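You operate a simulated robot arm through the tools that you are given. There is no shell and no other tool. Be economical: measure what you need, move in short steps, check, and stop when the job is done.

You run a simulated robot arm. Do the job below in one go: nothing can be reset, and whatever is moved stays where it is left.

## Task
Shut the bottom drawer of the desk. Take the brass nut and leave it on top of the brass valve. Take the blue stopper and leave it on the top of the blue pad. Fetch the scoop from the blue table and set it on the dark tray. Fetch the blank card and set it on the blue table. Take the tent card on the brown table and put it away on the fourth board from the bottom of the grey shelf. Put the grey filter from the brown table on top of the book there. Open the upper drawer, take the green stopper on the draining board and put it away in the inside of the upper drawer and shut the drawer again. Any order will do. Set down upright: tent card, grey filter.

It is judged by the outcome, as a careful person would: the job done as asked, and still so three seconds after it is handed in. It fails if anything else is knocked over, pushed out of place, dropped, spilled or broken. A push-on lid holds only when it is set on centred and level and pressed home; a screw cap is set on level and turned clockwise until tight.

## Robot
A 7-joint arm with a two-finger parallel gripper on a trunk, on a base that drives. Base frame: it is fixed to the floor where the robot stands at the start and does not move with it; the origin is under the middle of the robot, x ahead of it, y to its left, z up. Lengths are in cm, angles in rad, forces in N, time in s.
Its first joint turns from -2.897 to 2.897 rad. Places, roughly: blank card (15x6x7 cm) [-80, -220, 80]; blue stopper (4x4x4 cm) [-780, -420, 80]; blue table [-430, -120, 80]; book (15x21x4 cm) [-120, -90, 80]; bottom drawer of the desk [80, 10, 20]; brass nut (5x6x4 cm) [-80, -100, 80]; brass valve (12x7x11 cm) [-60, -120, 80]; dark tray (15x21x3 cm) [-400, -140, 80]; fourth board of the grey shelf [120, 120, 120]; green stopper (4x4x4 cm) [-650, 60, 90]; grey filter [-75, -125, 75]; inside of the upper drawer [250, -410, 50]; scoop (12x4x3 cm) [-390, -190, 80]; tent card [-75, -250, 75]; top of the blue pad (21x20 cm) [-494, -534, 78]; upper drawer [250, -410, 60]. Payload 4.4 kg.
Tool frame: the origin (TCP) lies between the finger pads and is the grasp point; the fingertips stand 2.3 cm ahead of it; z points along the fingers, y is the line along which they close. The gripper opens to 9.4 cm. The fingers are 3.8 cm wide and 1 cm thick; the gripper's body (5.4 by 9.6 cm) begins 3.9 cm behind the TCP.
Orientation is told as [roll, pitch, yaw] about the base's x, y, z axes, in that order, counted from this pose: with the fingers straight down and closing along the base's y, the tool's x points along the base's -x, its y along +y and its z along -z.

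## Interface
- The arm moves only by the tool move_arm. Its argument "commands" is a list of rows, each an object of numbers (a shift or turn left out is 0, a gripper value left out holds the last): "jaw": the opening, from 0 (shut) to 1 (fully open); "tx", "ty", "tz": the shift along the tool's x, y, z in units of 150 mm (1.0 is 150 mm); "rx", "ry", "rz": the turn, a rotation vector about the tool's x, y, z in units of 90 degrees (1.0 is 90 degrees). In form: [{"jaw": .., "tx": .., "ty": .., "tz": .., "rx": .., "ry": .., "rz": ..}, ...]. A call has 1 to 8 rows; each row is the pose to reach, as a shift and turn from the pose commanded when the call began, along the tool's axes at that moment. A call with a number of a shift or a turn outside -1 to 1 is refused whole. Rows are played at 5 a second. More than 5 cm and 0.15 rad between two rows, or a gripper value outside its range, and nothing of the call is played. A pose out of reach is approached as far as the arm can. The call stops where the force on the tool passes 40 N (or 10 N more than at its start, if that is more) or the arm is blocked; 0.2 s more then pass. Each finger travels about 10.8 cm/s and halts on what it meets, pressing with about 31 N; the grip force reading is that of the motor and also rises with nothing between the fingers. The clock runs only during rows and for 0.2 s after the last one: add rows that repeat a pose to give the fingers time. It gives the time, the measured TCP pose, the force on the tool (base axes), the opening and the grip force at its end, in the units of the frame above (readings bear some noise), with the torque about the TCP (base axes, N m) and any sound that the robot's microphone picked up.
- Cameras (640 x 400 px; columns grow to the right, rows downward): "scene" is now at [10.01, 15.76, 143.59]; the picture's right is [-1.00, 0.05, 0.00], its down [0.04, 0.87, -0.49] and it looks along [-0.02, -0.49, -0.87] (base axes); focal length 217 px, centre (320, 200). "wrist" rides on the gripper at [8.6, 1.6, -7.5] in the tool frame; the picture's right is [-0.18, 0.98, 0.00], its down [-0.58, -0.11, -0.81] and it looks along [-0.79, -0.15, 0.59] (tool axes); focal length 243 px, centre (320, 200).
- get_image(camera): a new picture of that camera. No time passes.
- base_move(legs): drives the robot by 1 to 6 legs, each [ahead, left, turn to the left] in cm, cm and rad, along the robot's own axes; the way and the turn of a leg run together, so that a leg with both is an arc; at most 150 cm and 3.142 rad a leg. The arm and the cameras ride along, it lands a little off, and it stops where it bumps. It gives what a move gives.
- turn_head(pan, tilt): turns the head with the scene camera to pan (to the left, within 2.094 rad either way) and tilt (down, from -0.506 to 1.204), counted from straight ahead of the robot. It gives what a move gives.
- point_at(camera, pixels): for up to 12 pixels [column, row] of the newest picture of that camera ("zoom" is the newest enlarged one), the place [x, y, z] in the base frame of the surface seen there, good to about 0.2 cm, but the place of the scene camera against the robot may be out by one fixed shift of up to 1.2 cm in any direction. No time passes.
- close_up(camera, box): a new picture of the part [left, top, right, bottom] of that camera's present view, enlarged. No time passes.
- job_done(): hands the job in; it is judged then, once.

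Go step by step. Measure first, check grasps and placings, and put right what went wrong. The budget is 329 turns and 204 pictures, counting those below and the enlarged ones. Unless the task says otherwise, let go and move clear before handing in, and close with one line.

The tools are called as a command line: name --argument value ..., lists and objects as JSON in quotes. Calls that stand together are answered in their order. move_arm: Moves the arm, as the interface text tells. Its arguments: {"type":"object","properties":{"commands":{"type":"array"}},"required":["commands"]} The other tools are called the same way: base_move (legs) drives the base; turn_head (pan, tilt) turns the head that bears the scene camera; get_image (camera) takes a picture; point_at (camera, pixels) gives the place of the surface under pixels of a picture; close_up (camera, box) takes an enlarged picture of a part of a camera's view; job_done () hands the job in.

At the start:

```text
t: 0.0
ee_pos: [41.53, -48.06, 106.08]
ee_rot: [0.0, 0.0, 0.001]
force: [0.0, -0.4, 0.2]
wrist_torque: [0.0, 0.05, 0.02]
width: 9.4
grip_force: 0.1
robot x, y, heading: [-0.51, -0.17, -0.004]
head pan, tilt: [-1.62, 1.056]
```

scene: 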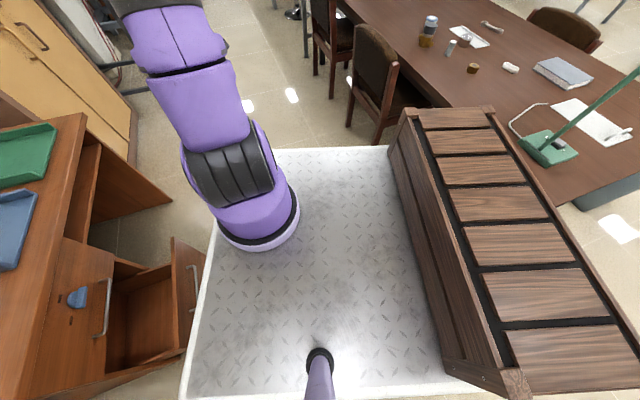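
wrist: 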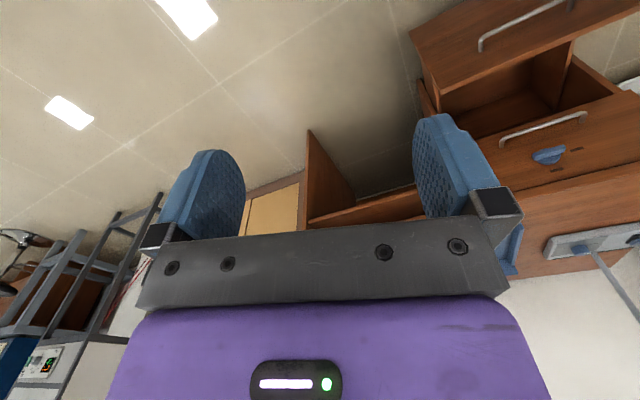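

The scene picture shows the desk with an open bottom drawer at left (pixel ~150,310) and the brown table at upper right. I'll look around first.

turn_head --pan 0 --tilt 0.7

get_image --camera "scene"

```text
t: 1.7
ee_pos: [41.51, -47.95, 106.11]
ee_rot: [0.001, 0.0, 0.0]
force: [0.2, 0.3, 0.2]
wrist_torque: [0.01, -0.01, 0.0]
width: 9.39
grip_force: 0.0
robot x, y, heading: [0.49, -0.34, -0.005]
head pan, tilt: [0.0, 0.7]
```

```text
201 pictures are left
```

scene: 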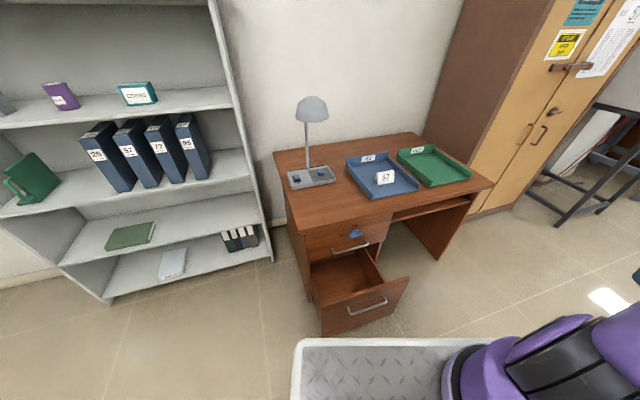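

The bottom drawer's handle is at (368,306), the grey shelf on the left. Measure these.

point_at --camera "scene" --pixels '[[368, 306], [322, 318], [404, 283], [350, 290], [380, 245], [300, 345], [470, 340], [150, 105], [215, 105], [232, 85], [30, 120], [200, 180]]'

turn_head --pan 0.5 --tilt 0.3

get_image --camera "scene"

```text
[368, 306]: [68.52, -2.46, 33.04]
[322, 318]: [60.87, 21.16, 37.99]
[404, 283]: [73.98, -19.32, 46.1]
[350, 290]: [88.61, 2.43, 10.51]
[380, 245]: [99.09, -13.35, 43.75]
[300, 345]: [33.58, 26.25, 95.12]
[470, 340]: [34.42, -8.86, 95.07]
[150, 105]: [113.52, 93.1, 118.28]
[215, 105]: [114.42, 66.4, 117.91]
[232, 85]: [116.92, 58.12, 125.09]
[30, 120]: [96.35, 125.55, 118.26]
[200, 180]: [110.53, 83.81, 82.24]
```

```text
t: 2.6
ee_pos: [41.59, -48.18, 106.08]
ee_rot: [-0.001, 0.0, 0.0]
force: [-0.2, -0.1, 1.0]
wrist_torque: [0.0, 0.03, -0.02]
width: 9.39
grip_force: 0.1
robot x, y, heading: [-0.03, 0.37, 0.001]
head pan, tilt: [0.499, 0.3]
```

```text
200 pictures are left
```

scene: 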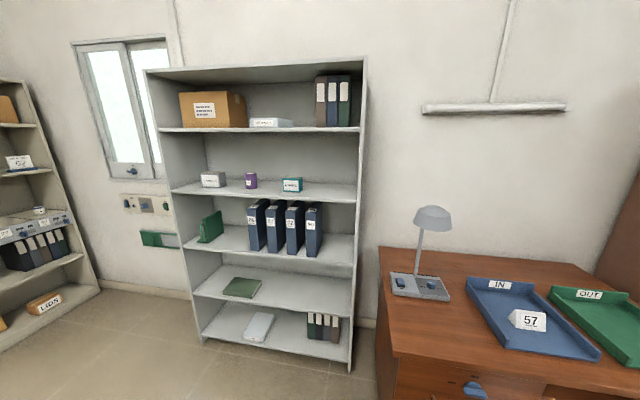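

The shelf boards read bottom to top: 5 boards, fourth has the purple box (z≈118). I'll look down ahead to see the deck and drawer.

turn_head --pan 0 --tilt 1.2

get_image --camera "scene"

point_at --camera "scene" --pixels '[[320, 20], [320, 60], [250, 110], [400, 110], [320, 200], [200, 200], [500, 300]]'

turn_head --pan -2.09 --tilt 0.6

get_image --camera "scene"

```text
t: 3.8
ee_pos: [41.52, -48.04, 106.12]
ee_rot: [0.0, 0.0, 0.0]
force: [0.3, -0.3, 0.0]
wrist_torque: [0.01, 0.02, 0.01]
width: 9.43
grip_force: 0.0
robot x, y, heading: [0.11, 0.37, -0.002]
head pan, tilt: [0.0, 1.201]
```

```text
199 pictures are left
```

scene: 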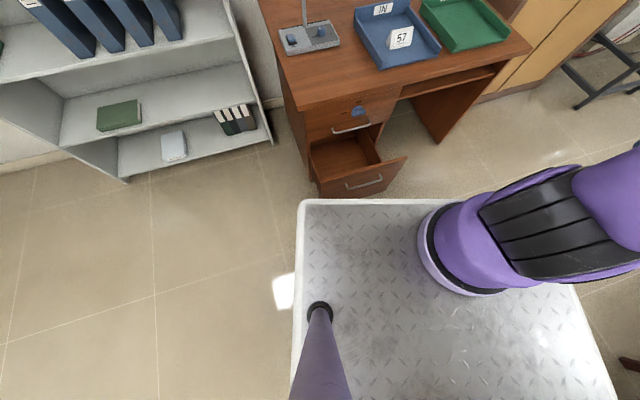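

```text
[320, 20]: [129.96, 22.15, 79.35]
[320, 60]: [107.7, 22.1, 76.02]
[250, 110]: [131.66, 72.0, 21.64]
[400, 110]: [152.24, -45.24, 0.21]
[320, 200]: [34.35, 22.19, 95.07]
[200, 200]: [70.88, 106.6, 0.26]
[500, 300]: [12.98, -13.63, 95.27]
```

```text
t: 5.8
ee_pos: [41.53, -47.94, 106.07]
ee_rot: [0.0, 0.001, 0.0]
force: [0.5, 0.4, 0.0]
wrist_torque: [0.02, -0.01, 0.0]
width: 9.37
grip_force: 0.0
robot x, y, heading: [-0.07, -0.12, 0.0]
head pan, tilt: [-2.089, 0.6]
```

```text
198 pictures are left
```

scene: 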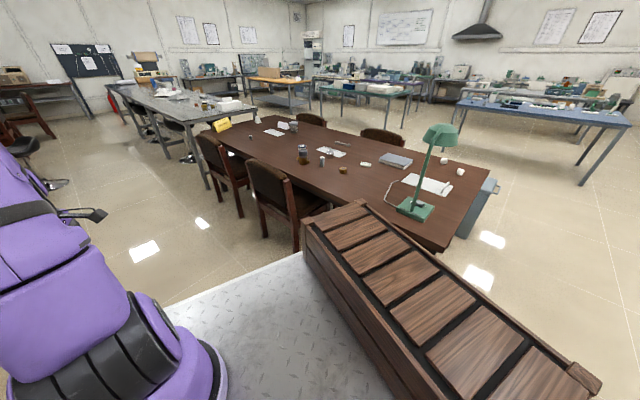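

The brown table lies behind-right, other tables further back. Now for the bottom drawer: measure desk front and drawer.

turn_head --pan -0.15 --tilt 0.85

close_up --camera "scene" --box '[220, 120, 460, 270]'

```text
t: 7.7
ee_pos: [41.53, -48.02, 106.07]
ee_rot: [0.0, -0.002, -0.001]
force: [0.5, 0.6, 0.7]
wrist_torque: [-0.01, 0.0, 0.0]
width: 9.4
grip_force: 0.1
robot x, y, heading: [0.16, 0.08, -0.001]
head pan, tilt: [-0.15, 0.85]
```

```text
2.67 times, centred on (340, 195) of scene
```

zoom: 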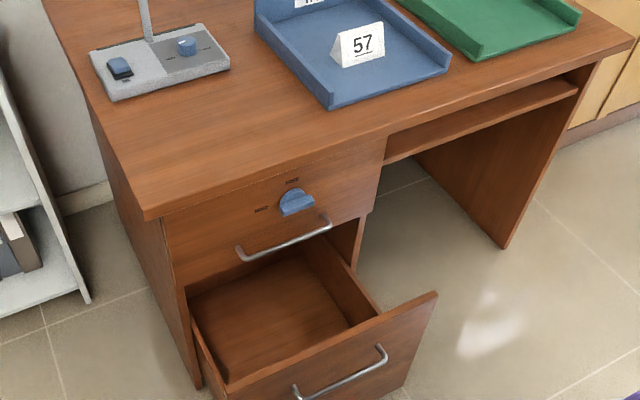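

point_at --camera "zoom" --pixels '[[145, 215], [200, 190], [380, 200], [285, 240], [240, 382], [425, 300], [340, 365], [190, 330], [360, 240], [330, 345], [350, 290], [390, 350]]'

```text
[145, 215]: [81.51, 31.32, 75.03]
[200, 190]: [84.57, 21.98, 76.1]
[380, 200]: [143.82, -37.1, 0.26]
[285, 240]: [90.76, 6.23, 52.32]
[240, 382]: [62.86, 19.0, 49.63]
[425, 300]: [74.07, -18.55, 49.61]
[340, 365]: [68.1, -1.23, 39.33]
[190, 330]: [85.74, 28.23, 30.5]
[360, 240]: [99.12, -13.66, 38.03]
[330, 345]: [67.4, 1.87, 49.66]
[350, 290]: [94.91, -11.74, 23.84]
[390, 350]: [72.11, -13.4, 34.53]
```

The drawer front's top is at z≈49.6 from (62.9,19) to (74,-18.6), so the desk is yawed ~0.29 rad. I'll locate the arm's foot in the same go.

turn_head --pan -0.9 --tilt 1.2

get_image --camera "scene"

```text
t: 8.8
ee_pos: [41.61, -47.92, 105.99]
ee_rot: [0.0, -0.001, 0.0]
force: [0.3, 0.1, 0.5]
wrist_torque: [-0.03, -0.02, 0.01]
width: 9.39
grip_force: 0.0
robot x, y, heading: [0.21, 0.27, -0.001]
head pan, tilt: [-0.901, 1.201]
```

```text
196 pictures are left
```

scene: 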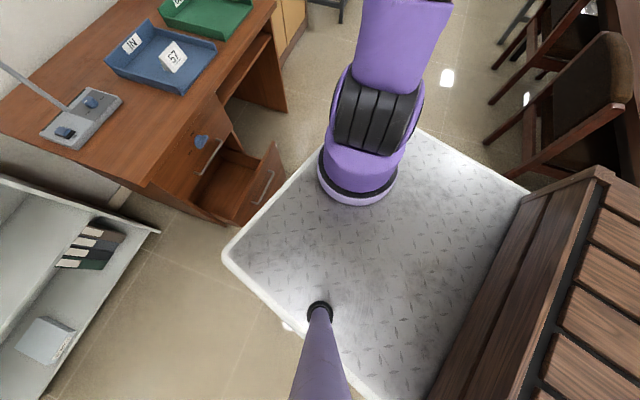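

point_at --camera "scene" --pixels '[[320, 185], [355, 206], [398, 180], [230, 255], [420, 132], [524, 190], [320, 310], [600, 175], [430, 390]]'

```text
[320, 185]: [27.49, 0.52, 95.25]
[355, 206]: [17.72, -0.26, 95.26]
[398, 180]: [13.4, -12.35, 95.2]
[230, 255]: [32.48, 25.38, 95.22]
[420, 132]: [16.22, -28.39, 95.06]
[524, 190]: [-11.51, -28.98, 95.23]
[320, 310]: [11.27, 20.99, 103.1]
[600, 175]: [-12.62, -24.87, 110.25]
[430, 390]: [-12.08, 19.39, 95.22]
```

The arm's foot is at about (22,-9). I'll bring the arm in front of the drawer, tilting the tool forward 45°.

move_arm --commands '[{"jaw": 0, "tx": -0.06, "ty": 0.12, "tz": 0.05, "ry": -0.06}, {"tx": -0.12, "ty": 0.25, "tz": 0.1, "ry": -0.12}, {"tx": -0.18, "ty": 0.37, "tz": 0.15, "ry": -0.18}, {"tx": -0.24, "ty": 0.5, "tz": 0.2, "ry": -0.25}, {"tx": -0.3, "ty": 0.62, "tz": 0.25, "ry": -0.31}, {"tx": -0.36, "ty": 0.75, "tz": 0.3, "ry": -0.37}, {"tx": -0.42, "ty": 0.88, "tz": 0.35, "ry": -0.43}, {"tx": -0.48, "ty": 1.0, "tz": 0.4, "ry": -0.5}]'

```text
t: 10.6
ee_pos: [50.72, -36.72, 99.91]
ee_rot: [0.0, -0.787, 0.003]
force: [-0.3, 0.4, -0.7]
wrist_torque: [-0.01, -0.01, 0.0]
width: 0.0
grip_force: 31.4
out of reach, approached as far as the arm can: row 6, 7, 8
robot x, y, heading: [0.24, -0.28, -0.002]
head pan, tilt: [-0.901, 1.201]
```

The pose was too close in for the arm. I'll check the space behind so I can back up.

turn_head --pan -2.09 --tilt 0.75

get_image --camera "scene"

point_at --camera "scene" --pixels '[[300, 180], [600, 350], [430, 200], [370, 140], [480, 130], [270, 140], [440, 180]]'

turn_head --pan 2.09 --tilt 0.6

get_image --camera "scene"

```text
t: 12.0
ee_pos: [50.83, -36.86, 99.82]
ee_rot: [0.0, -0.784, 0.001]
force: [-0.2, -0.1, -0.3]
wrist_torque: [-0.02, -0.04, 0.02]
width: 0.0
grip_force: 31.1
robot x, y, heading: [-0.06, 0.21, 0.001]
head pan, tilt: [-2.089, 0.75]
```

```text
195 pictures are left
```

scene: 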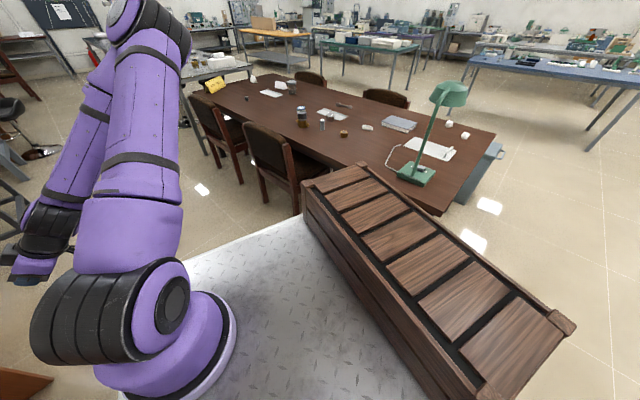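

```text
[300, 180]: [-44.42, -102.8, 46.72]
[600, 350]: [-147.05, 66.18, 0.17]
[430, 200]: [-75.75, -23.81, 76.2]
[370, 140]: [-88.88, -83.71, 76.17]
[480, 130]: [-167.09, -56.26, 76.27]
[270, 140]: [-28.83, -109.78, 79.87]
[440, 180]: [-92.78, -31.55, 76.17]
```

```text
t: 15.4
ee_pos: [50.86, -36.83, 99.88]
ee_rot: [0.0, -0.782, -0.001]
force: [0.8, 0.3, 0.9]
wrist_torque: [0.02, 0.01, 0.01]
width: 0.01
grip_force: 31.4
robot x, y, heading: [-0.18, 0.11, -0.004]
head pan, tilt: [2.089, 0.6]
```

```text
194 pictures are left
```

scene: 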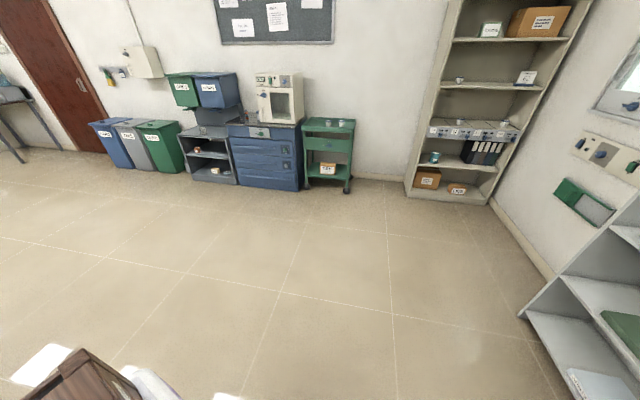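

Space left and behind (to x≈-70) is free; back up 15 cm.

base_move --legs '[[-15, 0, 0]]'

turn_head --pan 0 --tilt 0.8

```text
t: 16.8
ee_pos: [35.46, -36.78, 99.83]
ee_rot: [0.0, -0.785, 0.0]
force: [0.1, 0.4, 0.3]
wrist_torque: [0.01, 0.02, -0.02]
width: 0.0
grip_force: 30.6
robot x, y, heading: [-15.52, -0.3, 0.005]
head pan, tilt: [2.089, 0.6]
```

```text
t: 18.8
ee_pos: [35.58, -36.82, 99.9]
ee_rot: [0.002, -0.786, 0.002]
force: [-0.3, -0.1, 0.0]
wrist_torque: [0.01, -0.02, 0.02]
width: 0.0
grip_force: 30.9
robot x, y, heading: [-15.26, 0.02, -0.0]
head pan, tilt: [0.0, 0.799]
```

Now swing the tool forward and left, in front of the drawer.

move_arm --commands '[{"tx": -0.13, "ty": 0.1, "tz": 0.13}, {"tx": -0.26, "ty": 0.25, "tz": 0.26}, {"tx": -0.4, "ty": 0.45, "tz": 0.4}, {"tx": -0.53, "ty": 0.65, "tz": 0.53}, {"tx": -0.66, "ty": 0.85, "tz": 0.66}, {"tx": -0.66, "ty": 1.0, "tz": 0.66}]'

```text
t: 20.1
ee_pos: [49.94, -22.21, 99.79]
ee_rot: [0.001, -0.784, 0.0]
force: [-0.5, 0.6, 0.2]
wrist_torque: [0.0, 0.01, 0.0]
width: 0.0
grip_force: 31.4
out of reach, approached as far as the arm can: row 3, 4, 6
robot x, y, heading: [-15.27, -0.06, 0.001]
head pan, tilt: [0.0, 0.799]
```

Continue: forward 8, left 15, down 6.

move_arm --commands '[{"tx": -0.05, "ty": 0.2, "tz": 0.15}, {"tx": -0.1, "ty": 0.4, "tz": 0.3}, {"tx": -0.1, "ty": 0.6, "tz": 0.45}, {"tx": -0.1, "ty": 0.8, "tz": 0.6}, {"tx": -0.1, "ty": 1.0, "tz": 0.66}, {"tx": -0.1, "ty": 1.0, "tz": 0.66, "rz": 0}]'

```text
t: 21.6
ee_pos: [58.03, -6.9, 93.87]
ee_rot: [-0.001, -0.785, 0.001]
force: [1.1, 0.2, -0.9]
wrist_torque: [0.0, -0.01, 0.02]
width: 0.0
grip_force: 31.2
robot x, y, heading: [-15.2, -0.04, 0.0]
head pan, tilt: [0.0, 0.799]
```

Lower 20 cm.

move_arm --commands '[{"tx": 0.19, "tz": 0.19}, {"tx": 0.38, "tz": 0.38}, {"tx": 0.57, "tz": 0.57}, {"tx": 0.76, "tz": 0.76}, {"tx": 0.94, "tz": 0.94}]'

move_arm --commands '[{"tx": 0.19, "tz": 0.19}, {"tx": 0.38, "tz": 0.38}, {"tx": 0.57, "tz": 0.57}, {"tx": 0.76, "tz": 0.76}, {"tx": 0.94, "tz": 0.94}]'

get_image --camera "scene"

```text
t: 22.8
ee_pos: [57.73, -6.99, 73.88]
ee_rot: [0.002, -0.785, -0.001]
force: [-0.2, -0.1, 0.9]
wrist_torque: [0.0, 0.0, -0.04]
width: 0.02
grip_force: 31.1
robot x, y, heading: [-15.14, 0.03, -0.001]
head pan, tilt: [0.0, 0.799]
```

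```text
t: 23.9
ee_pos: [58.07, -6.88, 53.87]
ee_rot: [0.0, -0.786, 0.001]
force: [-0.4, 0.5, -0.1]
wrist_torque: [0.0, 0.02, -0.01]
width: 0.0
grip_force: 30.5
robot x, y, heading: [-15.32, -0.08, 0.0]
head pan, tilt: [0.0, 0.799]
```

```text
193 pictures are left
```

scene: 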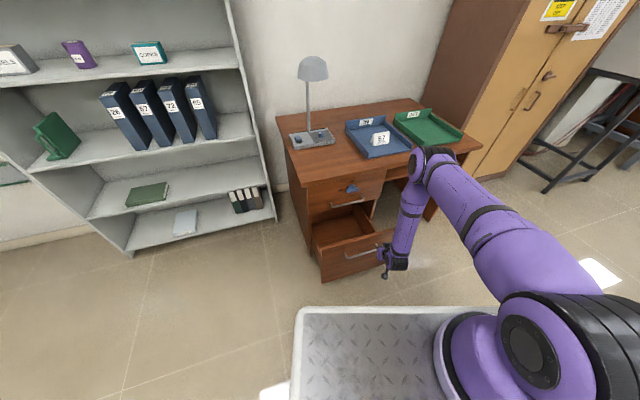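

The tool is right in front of the drawer (pixel 395,260). Yaw to match and lower to z≈46.5.

move_arm --commands '[{"tx": 0.085, "ty": 0.09, "tz": 0.15, "rx": -0.043, "rz": -0.043}, {"tx": 0.17, "ty": 0.18, "tz": 0.3, "rx": -0.087, "rz": -0.087}, {"tx": 0.255, "ty": 0.267, "tz": 0.443, "rx": -0.13, "rz": -0.13}, {"tx": 0.255, "ty": 0.267, "tz": 0.443, "rx": -0.13, "rz": -0.13}]'

close_up --camera "scene" --box '[270, 150, 430, 300]'

```text
t: 24.9
ee_pos: [60.02, -3.0, 46.63]
ee_rot: [0.0, -0.785, 0.292]
force: [0.7, -0.2, 0.1]
wrist_torque: [-0.03, -0.01, 0.02]
width: 0.0
grip_force: 31.3
robot x, y, heading: [-14.98, 0.18, -0.002]
head pan, tilt: [0.0, 0.799]
```

```text
2.67 times, centred on (350, 225) of scene
```

zoom: 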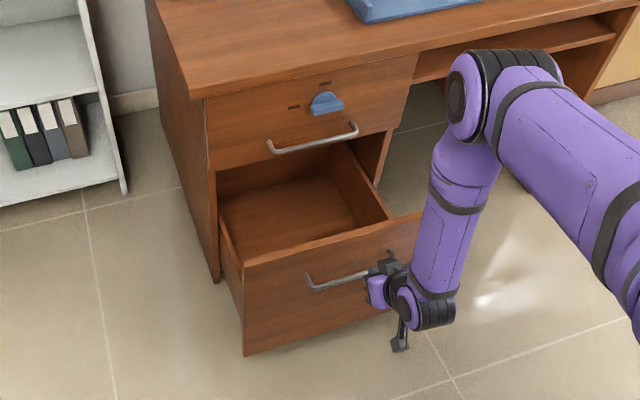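

Aligned just in front of the face. Push forward 15 cm along the slide direction.

move_arm --commands '[{"tx": -0.09, "tz": 0.09}, {"tx": -0.18, "tz": 0.18}, {"tx": -0.27, "tz": 0.27}, {"tx": -0.36, "tz": 0.36}, {"tx": -0.45, "tz": 0.45}, {"tx": -0.54, "tz": 0.54}, {"tx": -0.63, "tz": 0.63}, {"tx": -0.72, "tz": 0.72}]'

close_up --camera "scene" --box '[270, 150, 430, 300]'

```text
t: 26.8
ee_pos: [74.81, 1.44, 46.54]
ee_rot: [0.001, -0.786, 0.29]
force: [0.0, -0.4, 0.8]
wrist_torque: [-0.04, -0.02, 0.02]
width: 0.0
grip_force: 30.9
robot x, y, heading: [-15.22, 0.31, 0.003]
head pan, tilt: [0.0, 0.799]
```

```text
2.67 times, centred on (350, 225) of scene
```

zoom: 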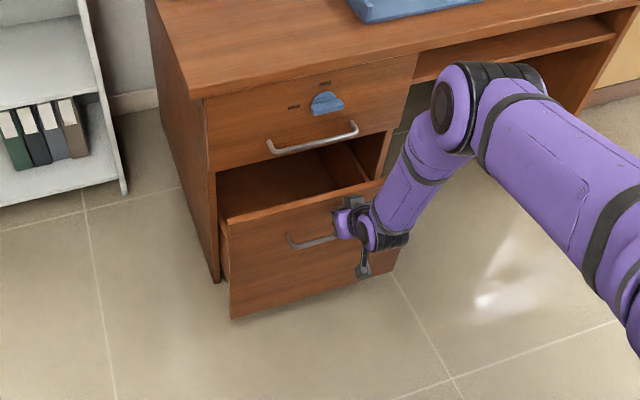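

It's sliding freely. To keep the hand clear of the upper handle, I'll back off a bit, go 3.5 cm lower and 2 cm right, then push on.

move_arm --commands '[{"tx": 0.07, "tz": -0.07}, {"tx": 0.235, "tz": 0.095, "ty": -0.13}, {"tx": 0.1, "tz": 0.23, "ty": -0.13}, {"tx": 0.0, "tz": 0.33, "ty": -0.13}, {"tx": -0.1, "tz": 0.43, "ty": -0.13}, {"tx": -0.15, "tz": 0.48, "ty": -0.13}, {"tx": -0.2, "tz": 0.53, "ty": -0.13}]'

close_up --camera "scene" --box '[270, 150, 430, 300]'

```text
t: 28.4
ee_pos: [82.68, 1.86, 43.09]
ee_rot: [0.001, -0.785, 0.29]
force: [-0.9, -0.7, 1.4]
wrist_torque: [-0.01, 0.02, 0.02]
width: 0.0
grip_force: 30.7
robot x, y, heading: [-15.34, 0.01, -0.002]
head pan, tilt: [0.0, 0.799]
```

```text
2.67 times, centred on (350, 225) of scene
```

zoom: 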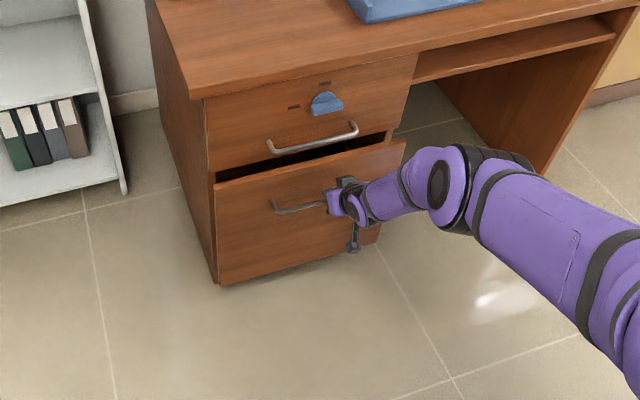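

About 5 cm left; push on until contact stops it.

move_arm --commands '[{"tx": -0.07, "tz": 0.07}, {"tx": -0.14, "tz": 0.14}, {"tx": -0.19, "tz": 0.19}, {"tx": -0.24, "tz": 0.24}, {"tx": -0.29, "tz": 0.29}, {"tx": -0.33, "tz": 0.33}, {"tx": -0.36, "tz": 0.36}]'

close_up --camera "scene" --box '[270, 150, 430, 300]'

```text
t: 29.9
ee_pos: [85.54, 3.54, 45.31]
ee_rot: [0.002, -0.787, 0.292]
force: [-0.4, 1.6, -0.4]
wrist_torque: [-0.05, -0.02, -0.07]
width: 0.01
grip_force: 31.1
out of reach, approached as far as the arm can: row 1, 2, 3, 4, 5, 6, 7
robot x, y, heading: [-15.29, 0.06, -0.002]
head pan, tilt: [0.0, 0.799]
```

```text
2.67 times, centred on (350, 225) of scene
```

zoom: 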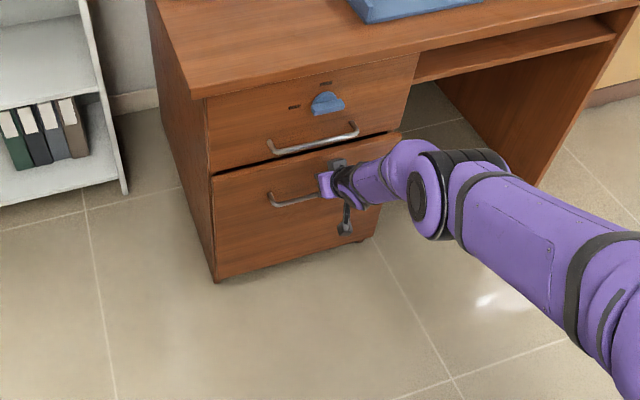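

The arm is at its limit with ~2 cm left; nudge with the base along the slide direction.

base_move --legs '[[1.5, 0.4, 0]]'

close_up --camera "scene" --box '[270, 150, 430, 300]'

```text
t: 30.7
ee_pos: [87.09, 3.79, 45.24]
ee_rot: [-0.001, -0.786, 0.29]
force: [0.4, 0.7, 0.4]
wrist_torque: [-0.02, -0.01, -0.02]
width: 0.03
grip_force: 31.4
robot x, y, heading: [-13.75, 0.8, 0.0]
head pan, tilt: [0.0, 0.799]
```

```text
2.67 times, centred on (350, 225) of scene
```

zoom: 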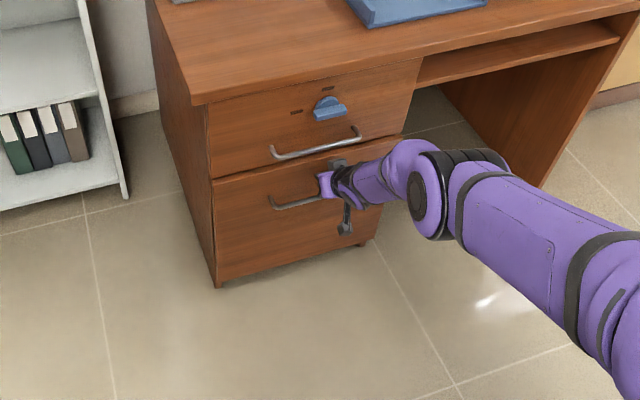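

Almost shut; nudge another ~1 cm.

base_move --legs '[[1.0, 0.3, 0]]'

close_up --camera "scene" --box '[310, 180, 400, 240]'

```text
t: 31.5
ee_pos: [88.13, 4.1, 45.33]
ee_rot: [0.0, -0.785, 0.289]
force: [0.0, 0.1, 0.2]
wrist_torque: [-0.02, -0.02, -0.01]
width: 0.0
grip_force: 31.2
robot x, y, heading: [-13.22, 0.63, -0.002]
head pan, tilt: [0.0, 0.799]
```

```text
6.67 times, centred on (355, 210) of scene
```

zoom: 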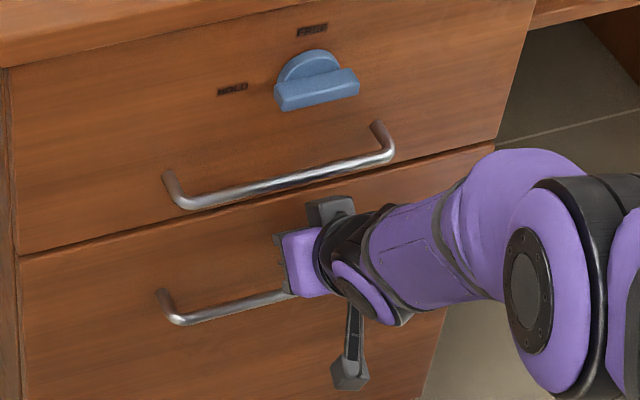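

A knob labelled HOLD/FREE sits on the upper drawer; I'll check flushness of faces, then whether the drawer stays shut.

point_at --camera "zoom" --pixels '[[450, 130], [100, 210], [100, 280], [60, 320], [300, 330], [310, 70], [340, 80]]'

close_up --camera "scene" --box '[336, 180, 372, 200]'

```text
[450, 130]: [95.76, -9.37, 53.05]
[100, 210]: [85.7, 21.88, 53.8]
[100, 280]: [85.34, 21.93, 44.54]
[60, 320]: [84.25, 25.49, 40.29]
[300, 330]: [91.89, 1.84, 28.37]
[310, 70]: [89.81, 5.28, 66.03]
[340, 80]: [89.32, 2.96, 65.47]
```

```text
16.00 times, centred on (354, 190) of scene
```

zoom: 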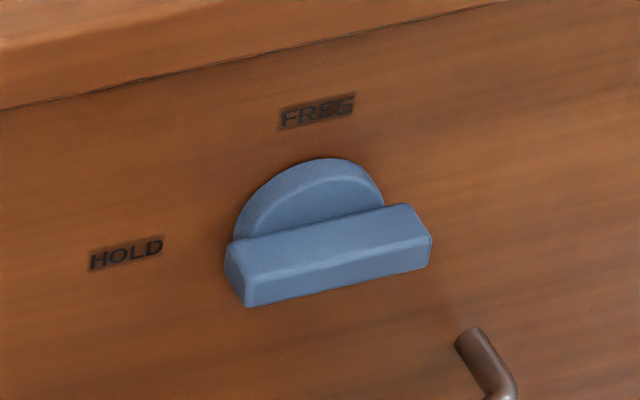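

The lower face stands ~0.35 cm proud of the upper; the knob's bar lies toward HOLD. Push home 0.8 cm more.

base_move --legs '[[0.8, 0.2, 0]]'

close_up --camera "scene" --box '[310, 180, 400, 240]'

point_at --camera "zoom" --pixels '[[100, 210], [100, 290], [60, 320], [60, 220], [450, 130], [150, 205], [150, 280]]'

```text
t: 32.3
ee_pos: [88.31, 4.01, 45.08]
ee_rot: [0.0, -0.779, 0.288]
force: [-2.0, -0.2, 0.7]
wrist_torque: [-0.01, -0.03, 0.02]
width: 0.0
grip_force: 30.5
robot x, y, heading: [-12.42, 1.18, 0.001]
head pan, tilt: [0.0, 0.799]
stopped in leg 1: the force on the tool passed its limit at 112 N (the readings are from after the stop); the commanded pose is now the measured one
```

```text
6.67 times, centred on (355, 210) of scene
```

zoom: 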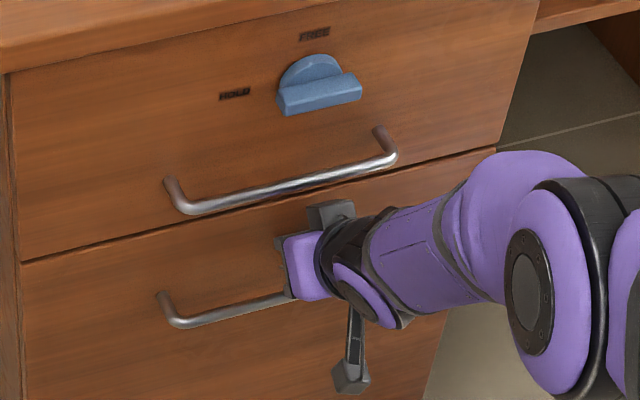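

```text
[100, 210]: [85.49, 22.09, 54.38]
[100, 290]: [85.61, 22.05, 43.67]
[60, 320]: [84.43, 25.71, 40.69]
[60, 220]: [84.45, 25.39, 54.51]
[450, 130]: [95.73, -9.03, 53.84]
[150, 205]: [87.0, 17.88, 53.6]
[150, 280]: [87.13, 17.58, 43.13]
```

Hard stop: faces now flush, drawer shut. Back off along the slide and check it stays shut.

base_move --legs '[[-18, -4.5, 0]]'

close_up --camera "scene" --box '[270, 150, 430, 300]'

```text
t: 33.8
ee_pos: [70.28, -0.38, 45.06]
ee_rot: [-0.001, -0.781, 0.29]
force: [-0.1, 0.0, 0.4]
wrist_torque: [0.02, 0.0, 0.01]
width: 0.0
grip_force: 31.4
robot x, y, heading: [-30.18, -3.76, 0.005]
head pan, tilt: [0.0, 0.799]
```

```text
2.67 times, centred on (350, 225) of scene
```

zoom: 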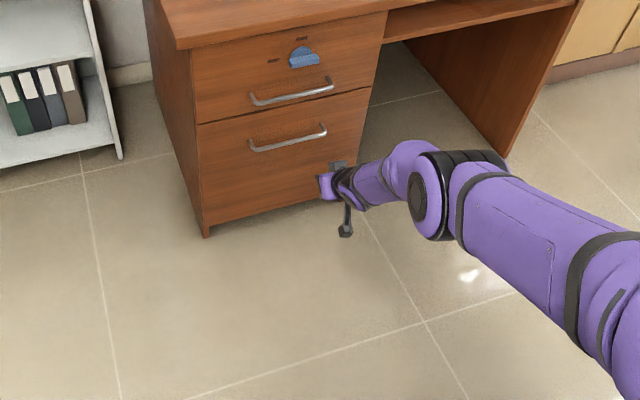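

Drawer stays shut. Raise the arm clear.

move_arm --commands '[{"tx": -0.16, "tz": -0.2}, {"tx": -0.32, "tz": -0.4}, {"tx": -0.48, "tz": -0.6}, {"tx": -0.64, "tz": -0.8}, {"tx": -0.8, "tz": -1.0}]'

move_arm --commands '[{"tx": -0.16, "tz": -0.2}, {"tx": -0.32, "tz": -0.4}, {"tx": -0.48, "tz": -0.6}, {"tx": -0.64, "tz": -0.8}, {"tx": -0.8, "tz": -1.0}]'

move_arm --commands '[{"tx": -0.16, "tz": -0.2, "ry": 0.09}, {"tx": -0.32, "tz": -0.4, "ry": 0.18}, {"tx": -0.48, "tz": -0.6, "ry": 0.27}, {"tx": -0.64, "tz": -0.8, "ry": 0.36}, {"tx": -0.8, "tz": -1.0, "ry": 0.43}, {"tx": -0.8, "tz": -1.0, "ry": 0.5}]'

```text
t: 35.0
ee_pos: [68.51, -1.06, 64.33]
ee_rot: [-0.001, -0.778, 0.289]
force: [-0.1, 0.5, -0.9]
wrist_torque: [0.01, -0.03, 0.01]
width: 0.0
grip_force: 31.0
robot x, y, heading: [-30.53, -4.17, -0.001]
head pan, tilt: [0.0, 0.799]
```

```text
t: 36.2
ee_pos: [66.49, -1.45, 83.28]
ee_rot: [0.0, -0.779, 0.289]
force: [0.9, -0.3, -0.2]
wrist_torque: [0.03, -0.06, -0.04]
width: 0.0
grip_force: 30.6
robot x, y, heading: [-30.33, -4.03, 0.006]
head pan, tilt: [0.0, 0.799]
```

```text
t: 37.6
ee_pos: [64.6, -2.04, 102.44]
ee_rot: [-0.001, 0.008, 0.291]
force: [-0.8, -0.5, 0.4]
wrist_torque: [0.01, -0.03, 0.01]
width: 0.0
grip_force: 31.3
robot x, y, heading: [-30.63, -3.7, -0.0]
head pan, tilt: [0.0, 0.799]
```

Arm is clear and pointing down. I'll retract it a bit and straighten the yaw.

move_arm --commands '[{"tx": 0.25, "tz": 0, "rz": 0.05}, {"tx": 0.5, "tz": 0, "rz": 0.1}, {"tx": 0.75, "tz": 0, "rz": 0.15}, {"tx": 1.0, "tz": -0.1, "rz": 0.185}]'

turn_head --pan -1.9 --tilt 0.5

get_image --camera "scene"

```text
t: 38.6
ee_pos: [50.14, -6.47, 103.95]
ee_rot: [-0.002, 0.008, -0.002]
force: [0.8, 0.4, -1.4]
wrist_torque: [0.03, 0.06, -0.01]
width: 0.0
grip_force: 30.7
robot x, y, heading: [-30.3, -3.57, 0.002]
head pan, tilt: [0.0, 0.799]
```

```text
t: 40.5
ee_pos: [50.18, -6.35, 103.89]
ee_rot: [-0.003, 0.004, 0.001]
force: [-0.7, 0.8, -0.2]
wrist_torque: [0.02, 0.03, -0.06]
width: 0.01
grip_force: 30.9
robot x, y, heading: [-30.6, -3.81, -0.0]
head pan, tilt: [-1.901, 0.499]
```

```text
183 pictures are left
```

scene: 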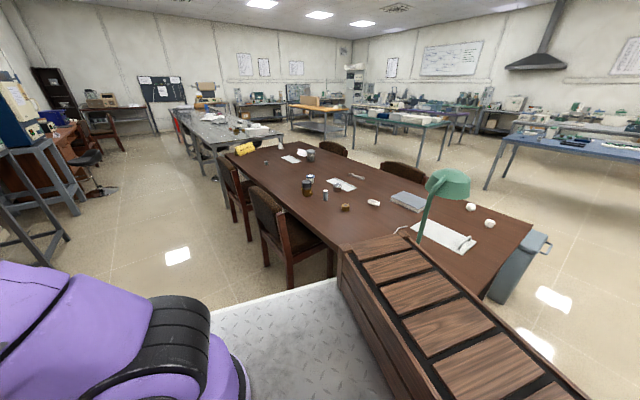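

close_up --camera "scene" --box '[220, 120, 540, 320]'

point_at --camera "scene" --pixels '[[532, 224], [478, 298], [346, 236], [235, 160], [265, 200], [420, 165], [407, 200], [345, 207], [308, 185], [452, 185], [250, 150], [301, 153]]'

```text
2.00 times, centred on (380, 220) of scene
```

zoom: 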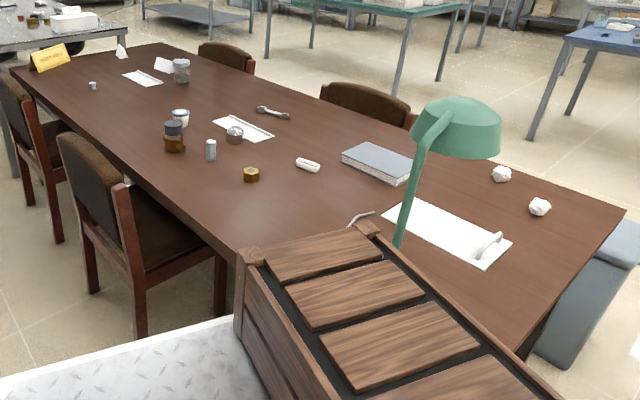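

```text
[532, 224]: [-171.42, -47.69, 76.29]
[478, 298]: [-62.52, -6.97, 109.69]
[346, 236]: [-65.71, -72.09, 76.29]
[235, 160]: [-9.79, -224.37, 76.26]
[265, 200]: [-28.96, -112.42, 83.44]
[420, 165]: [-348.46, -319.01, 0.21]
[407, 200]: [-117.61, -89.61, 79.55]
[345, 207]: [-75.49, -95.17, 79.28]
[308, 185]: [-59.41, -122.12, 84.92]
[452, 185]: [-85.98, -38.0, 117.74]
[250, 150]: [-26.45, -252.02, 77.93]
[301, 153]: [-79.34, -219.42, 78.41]
```

Table: near corners about (-171,-48) and (-77,-12), rotated ~20°; nut (-75,-95), book (-118,-90), lamp head (-86,-38). I'll drive to the free stretch of the east side, facing the table, stopping a bit short.

base_move --legs '[[50, -16, 0], [0, 0, -2.79]]'

turn_head --pan 0 --tilt 0.7

get_image --camera "scene"

```text
t: 50.0
ee_pos: [-56.72, -46.25, 103.93]
ee_rot: [-0.002, 0.006, -2.774]
force: [-0.1, -0.4, -0.6]
wrist_torque: [-0.01, 0.0, 0.01]
width: 0.0
grip_force: 30.9
robot x, y, heading: [19.14, -19.24, -2.766]
head pan, tilt: [-1.901, 0.499]
```

```text
t: 51.9
ee_pos: [-56.73, -46.35, 103.91]
ee_rot: [-0.003, 0.006, -2.775]
force: [-0.3, -0.2, 1.2]
wrist_torque: [-0.02, 0.01, 0.03]
width: 0.0
grip_force: 32.2
robot x, y, heading: [19.1, -19.26, -2.769]
head pan, tilt: [0.0, 0.7]
```

```text
181 pictures are left
```

scene: 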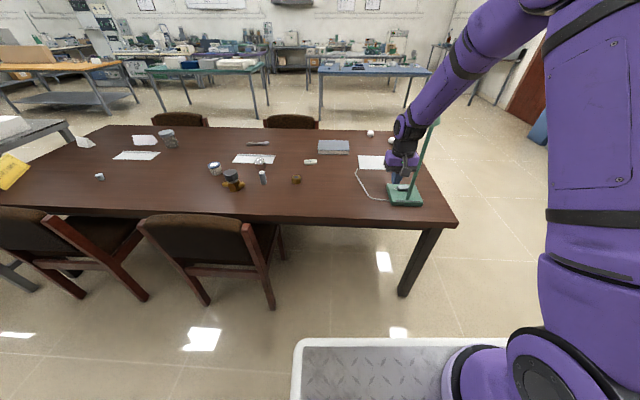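

Good view. Measure items, lamp and chair.

close_up --camera "scene" --box '[60, 110, 380, 230]'

point_at --camera "scene" --pixels '[[405, 196], [436, 123], [455, 225], [296, 180], [234, 183], [262, 178], [333, 147], [200, 222], [140, 245], [240, 225], [12, 175], [145, 140]]'

```text
2.00 times, centred on (220, 170) of scene
```

zoom: 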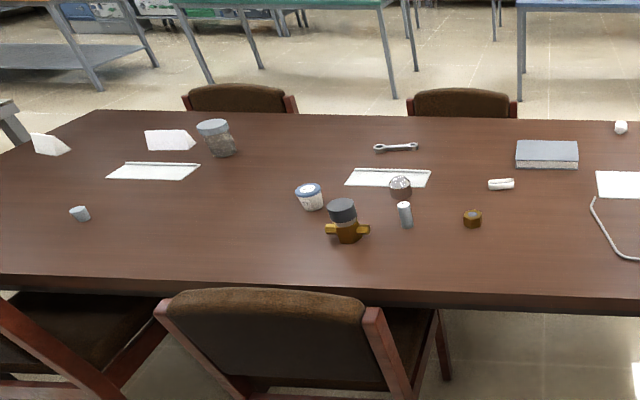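

```text
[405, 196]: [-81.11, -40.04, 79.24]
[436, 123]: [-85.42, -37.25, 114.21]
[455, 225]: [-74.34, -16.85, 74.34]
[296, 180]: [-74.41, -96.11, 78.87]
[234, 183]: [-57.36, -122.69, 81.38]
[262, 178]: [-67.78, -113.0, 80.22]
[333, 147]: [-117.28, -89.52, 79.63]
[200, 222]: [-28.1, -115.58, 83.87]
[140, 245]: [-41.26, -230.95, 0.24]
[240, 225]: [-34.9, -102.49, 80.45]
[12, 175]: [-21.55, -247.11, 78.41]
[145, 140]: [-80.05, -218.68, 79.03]
```

Zoom in on the valve group and far-end cards.

close_up --camera "scene" --box '[200, 145, 310, 205]'

close_up --camera "scene" --box '[0, 120, 190, 225]'

```text
5.82 times, centred on (255, 175) of scene
```

zoom: 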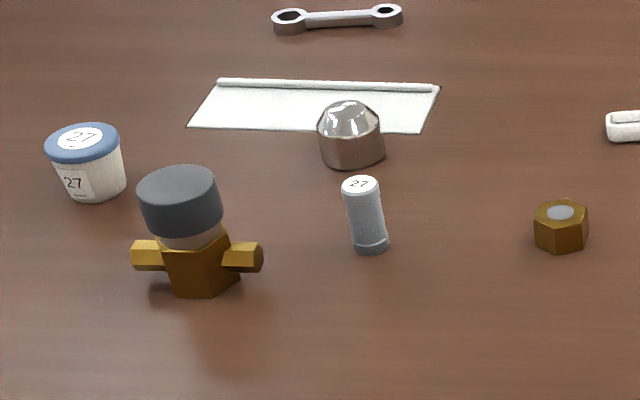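

```text
3.37 times, centred on (95, 172) of scene
```

zoom: 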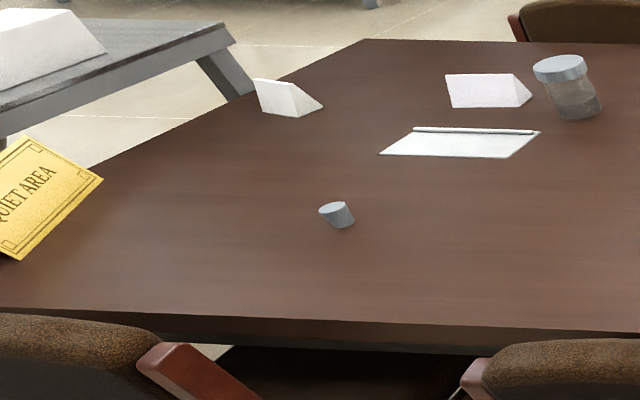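

The valve has a grey flat cap on top; the grey filter is the "27" cylinder. Measure the card candidates.

point_at --camera "zoom" --pixels '[[275, 97], [305, 100], [488, 90], [338, 220], [40, 200], [455, 140], [570, 90], [0, 250], [500, 340], [90, 340]]'

point_at --camera "scene" --pixels '[[296, 182], [230, 173], [233, 188], [261, 175], [320, 151], [346, 151], [335, 140]]'

```text
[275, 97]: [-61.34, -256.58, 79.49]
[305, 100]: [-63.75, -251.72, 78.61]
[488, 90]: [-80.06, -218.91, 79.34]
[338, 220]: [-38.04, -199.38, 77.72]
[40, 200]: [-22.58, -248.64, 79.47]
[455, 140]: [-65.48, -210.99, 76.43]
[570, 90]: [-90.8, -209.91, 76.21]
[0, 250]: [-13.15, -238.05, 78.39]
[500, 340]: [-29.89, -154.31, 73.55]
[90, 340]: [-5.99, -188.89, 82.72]
```

```text
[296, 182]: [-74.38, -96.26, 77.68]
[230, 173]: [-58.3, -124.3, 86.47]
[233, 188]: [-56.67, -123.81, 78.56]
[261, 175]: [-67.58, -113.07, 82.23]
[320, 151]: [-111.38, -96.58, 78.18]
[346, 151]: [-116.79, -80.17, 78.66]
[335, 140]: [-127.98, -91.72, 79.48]
```

The tent card is the white prism near (-62,-254). First swing the arm left so driving in clears the lamp at (-85,-38).

move_arm --commands '[{"tx": 0.06, "ty": 0.25}, {"tx": 0.12, "ty": 0.5}, {"tx": 0.2, "ty": 0.75}, {"tx": 0.27, "ty": 1.0}]'

move_arm --commands '[{"tx": 0.06, "ty": 0.25}, {"tx": 0.12, "ty": 0.5}, {"tx": 0.2, "ty": 0.75}, {"tx": 0.27, "ty": 1.0}]'

move_arm --commands '[{"tx": 0.12, "ty": 0.25}, {"tx": 0.24, "ty": 0.5}, {"tx": 0.36, "ty": 0.75}]'

```text
t: 52.9
ee_pos: [-47.64, -58.79, 103.89]
ee_rot: [-0.001, 0.006, -2.775]
force: [-0.3, 0.2, 0.4]
wrist_torque: [-0.02, 0.0, -0.02]
width: 0.0
grip_force: 31.5
robot x, y, heading: [18.91, -19.52, -2.772]
head pan, tilt: [0.0, 0.7]
```

```text
t: 53.9
ee_pos: [-38.64, -71.36, 103.92]
ee_rot: [-0.002, 0.006, -2.775]
force: [-0.4, -0.2, -0.3]
wrist_torque: [-0.03, -0.02, 0.01]
width: 0.02
grip_force: 31.2
robot x, y, heading: [19.89, -19.73, -2.774]
head pan, tilt: [0.0, 0.7]
```

```text
t: 54.7
ee_pos: [-29.54, -79.88, 104.05]
ee_rot: [-0.001, 0.005, -2.774]
force: [-0.5, -0.1, 0.2]
wrist_torque: [-0.03, -0.07, -0.02]
width: 0.0
grip_force: 30.8
robot x, y, heading: [19.35, -19.19, -2.774]
head pan, tilt: [0.0, 0.7]
```

Now drive up to the table's edge (about 45 ahead, 9 left).

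base_move --legs '[[45, 9, 0]]'

turn_head --pan 0.4 --tilt 0.75

get_image --camera "scene"

get_image --camera "wrist"

```text
t: 57.5
ee_pos: [-67.92, -105.05, 103.99]
ee_rot: [-0.002, 0.006, -2.767]
force: [0.0, -1.0, 0.1]
wrist_torque: [-0.02, -0.01, -0.02]
width: 0.0
grip_force: 31.0
robot x, y, heading: [-19.24, -44.54, -2.768]
head pan, tilt: [0.0, 0.7]
```

```text
t: 58.3
ee_pos: [-68.03, -105.12, 104.0]
ee_rot: [-0.001, 0.007, -2.769]
force: [0.2, -0.2, -0.2]
wrist_torque: [0.01, -0.01, 0.0]
width: 0.0
grip_force: 31.1
robot x, y, heading: [-19.53, -44.54, -2.766]
head pan, tilt: [0.4, 0.75]
```

```text
177 pictures are left
```

scene: 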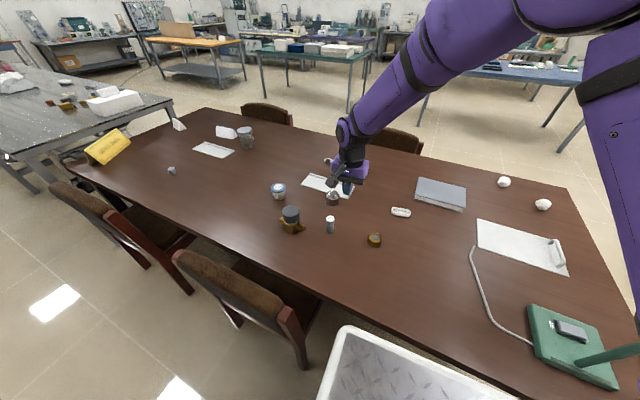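

```text
176 pictures are left
```

wrist: 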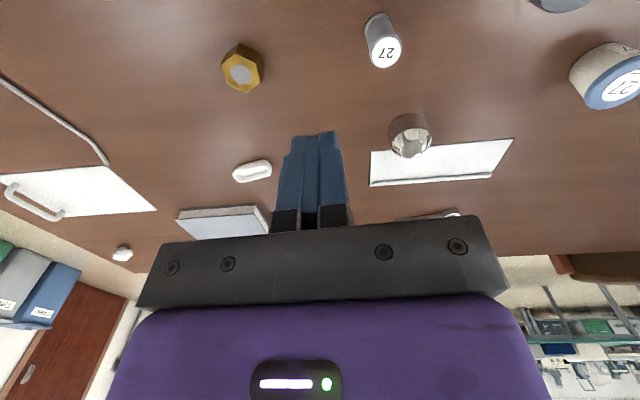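

Wrist camera sees the nut (242,68), filter (385,45), book (222,220). Measure with it.

point_at --camera "wrist" --pixels '[[240, 70], [243, 88], [224, 65], [260, 66], [243, 48], [388, 52], [375, 20], [222, 211], [180, 217], [240, 232]]'

close_up --camera "scene" --box '[260, 170, 400, 260]'

point_at --camera "scene" --pixels '[[375, 237], [331, 217], [291, 210], [440, 192]]'

```text
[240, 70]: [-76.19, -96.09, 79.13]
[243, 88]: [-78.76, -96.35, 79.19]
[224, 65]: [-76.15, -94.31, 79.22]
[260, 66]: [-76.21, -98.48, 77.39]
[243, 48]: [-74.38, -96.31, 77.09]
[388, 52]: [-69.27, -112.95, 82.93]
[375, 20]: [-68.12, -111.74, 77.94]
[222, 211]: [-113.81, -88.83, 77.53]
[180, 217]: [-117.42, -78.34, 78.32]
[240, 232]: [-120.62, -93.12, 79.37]
```

```text
4.44 times, centred on (330, 215) of scene
```

zoom: 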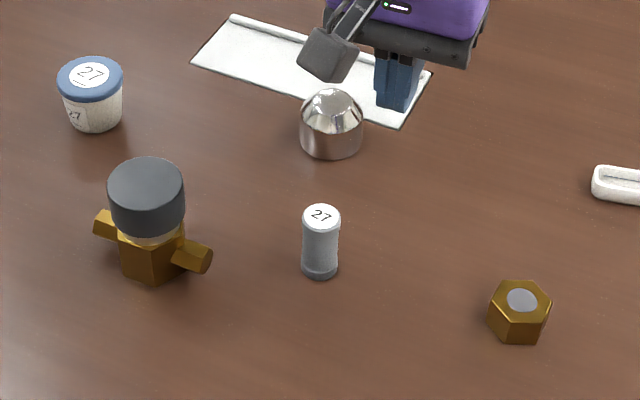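

```text
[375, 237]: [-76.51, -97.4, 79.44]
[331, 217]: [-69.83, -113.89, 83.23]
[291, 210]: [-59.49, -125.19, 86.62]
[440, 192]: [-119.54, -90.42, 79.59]
```

Get the nut's hex orientation more exactly.

close_up --camera "wrist" --box '[205, 35, 285, 105]'

```text
5.71 times, centred on (245, 70) of wrist
```

zoom: 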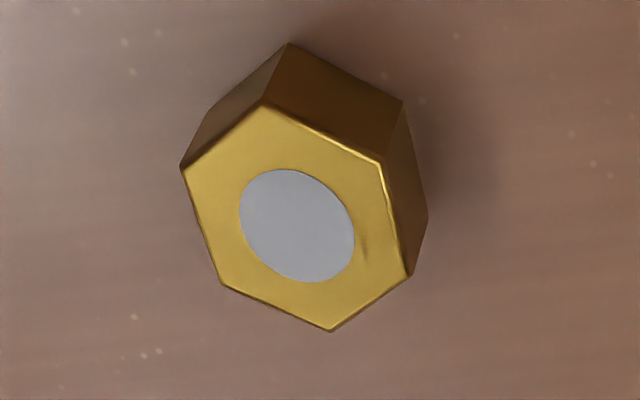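

point_at --camera "zoom" --pixels '[[265, 110], [377, 168], [404, 272], [331, 326], [224, 280], [188, 170], [295, 225]]'

```text
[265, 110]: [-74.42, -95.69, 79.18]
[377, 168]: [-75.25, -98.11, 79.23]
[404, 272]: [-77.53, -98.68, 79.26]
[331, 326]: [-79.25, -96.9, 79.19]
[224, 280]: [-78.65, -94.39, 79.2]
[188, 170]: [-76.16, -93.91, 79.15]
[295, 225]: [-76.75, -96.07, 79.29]
```

Nut centre (-76.9,-96.3), top 79.2; flats suit a yaw of -0.138 rad. Move above it, opening the jaw.

move_arm --commands '[{"jaw": 1, "tx": -0.085, "ty": -0.19, "tz": 0.1, "rz": 0.022}, {"tx": -0.17, "ty": -0.38, "tz": 0.2, "rz": 0.044}, {"tx": -0.255, "ty": -0.57, "tz": 0.4, "rz": 0.066}, {"tx": -0.339, "ty": -0.762, "tz": 0.6, "rz": 0.088}, {"tx": -0.339, "ty": -0.762, "tz": 0.85, "rz": 0.088}]'

get_image --camera "wrist"

```text
t: 59.5
ee_pos: [-76.9, -96.32, 91.16]
ee_rot: [-0.003, 0.005, -2.909]
force: [0.3, 0.9, 0.5]
wrist_torque: [-0.01, 0.02, 0.01]
width: 9.41
grip_force: 0.0
robot x, y, heading: [-19.58, -44.6, -2.765]
head pan, tilt: [0.4, 0.75]
```

```text
173 pictures are left
```

wrist: 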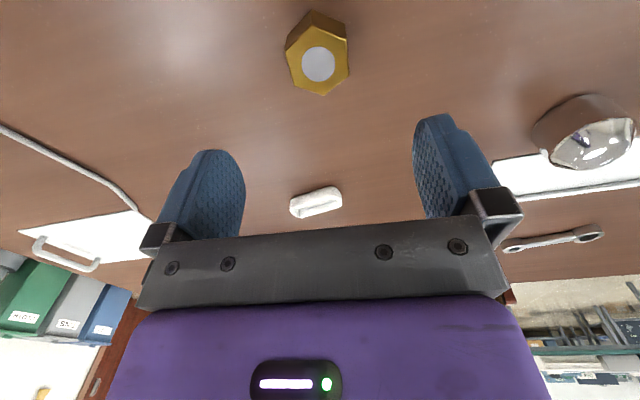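

Centred over the nut. Descend 12.2 cm and close.

move_arm --commands '[{"tz": 0.25}, {"tz": 0.5}, {"tz": 0.7}, {"tz": 0.81}, {"tz": 0.81, "jaw": 0}, {"tz": 0.81}, {"tz": 0.81}, {"tz": 0.81}]'

```text
t: 61.3
ee_pos: [-76.85, -96.31, 79.26]
ee_rot: [-0.002, 0.005, -2.905]
force: [-1.0, -0.5, -0.6]
wrist_torque: [-0.05, 0.12, -0.05]
width: 4.66
grip_force: 30.6
robot x, y, heading: [-19.31, -44.53, -2.765]
head pan, tilt: [0.4, 0.75]
```

Gripped (width 4.66). Lift and move toward the valve, then measure with the wrist camera.

move_arm --commands '[{"tz": -0.3}, {"tz": -0.6}, {"tz": -1.0}, {"tz": -1.0, "tx": 0.2, "ty": 0.2}, {"tz": -1.0, "tx": 0.4, "ty": 0.45}, {"tz": -1.0, "tx": 0.6, "ty": 0.7}, {"tz": -1.0, "tx": 0.73, "ty": 1.0}]'

get_image --camera "wrist"

```text
refused: row 3 steps farther than a row can; nothing moved
```

```text
172 pictures are left
```

wrist: 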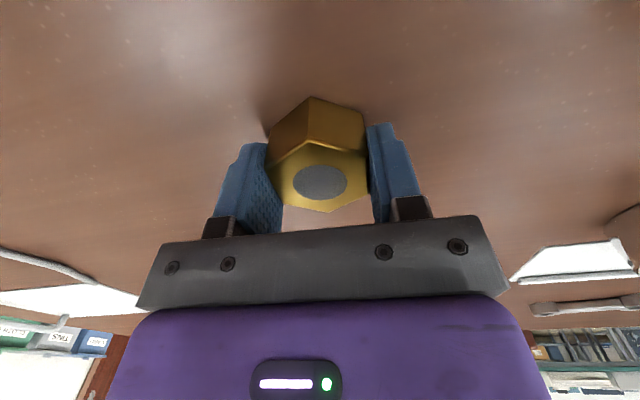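

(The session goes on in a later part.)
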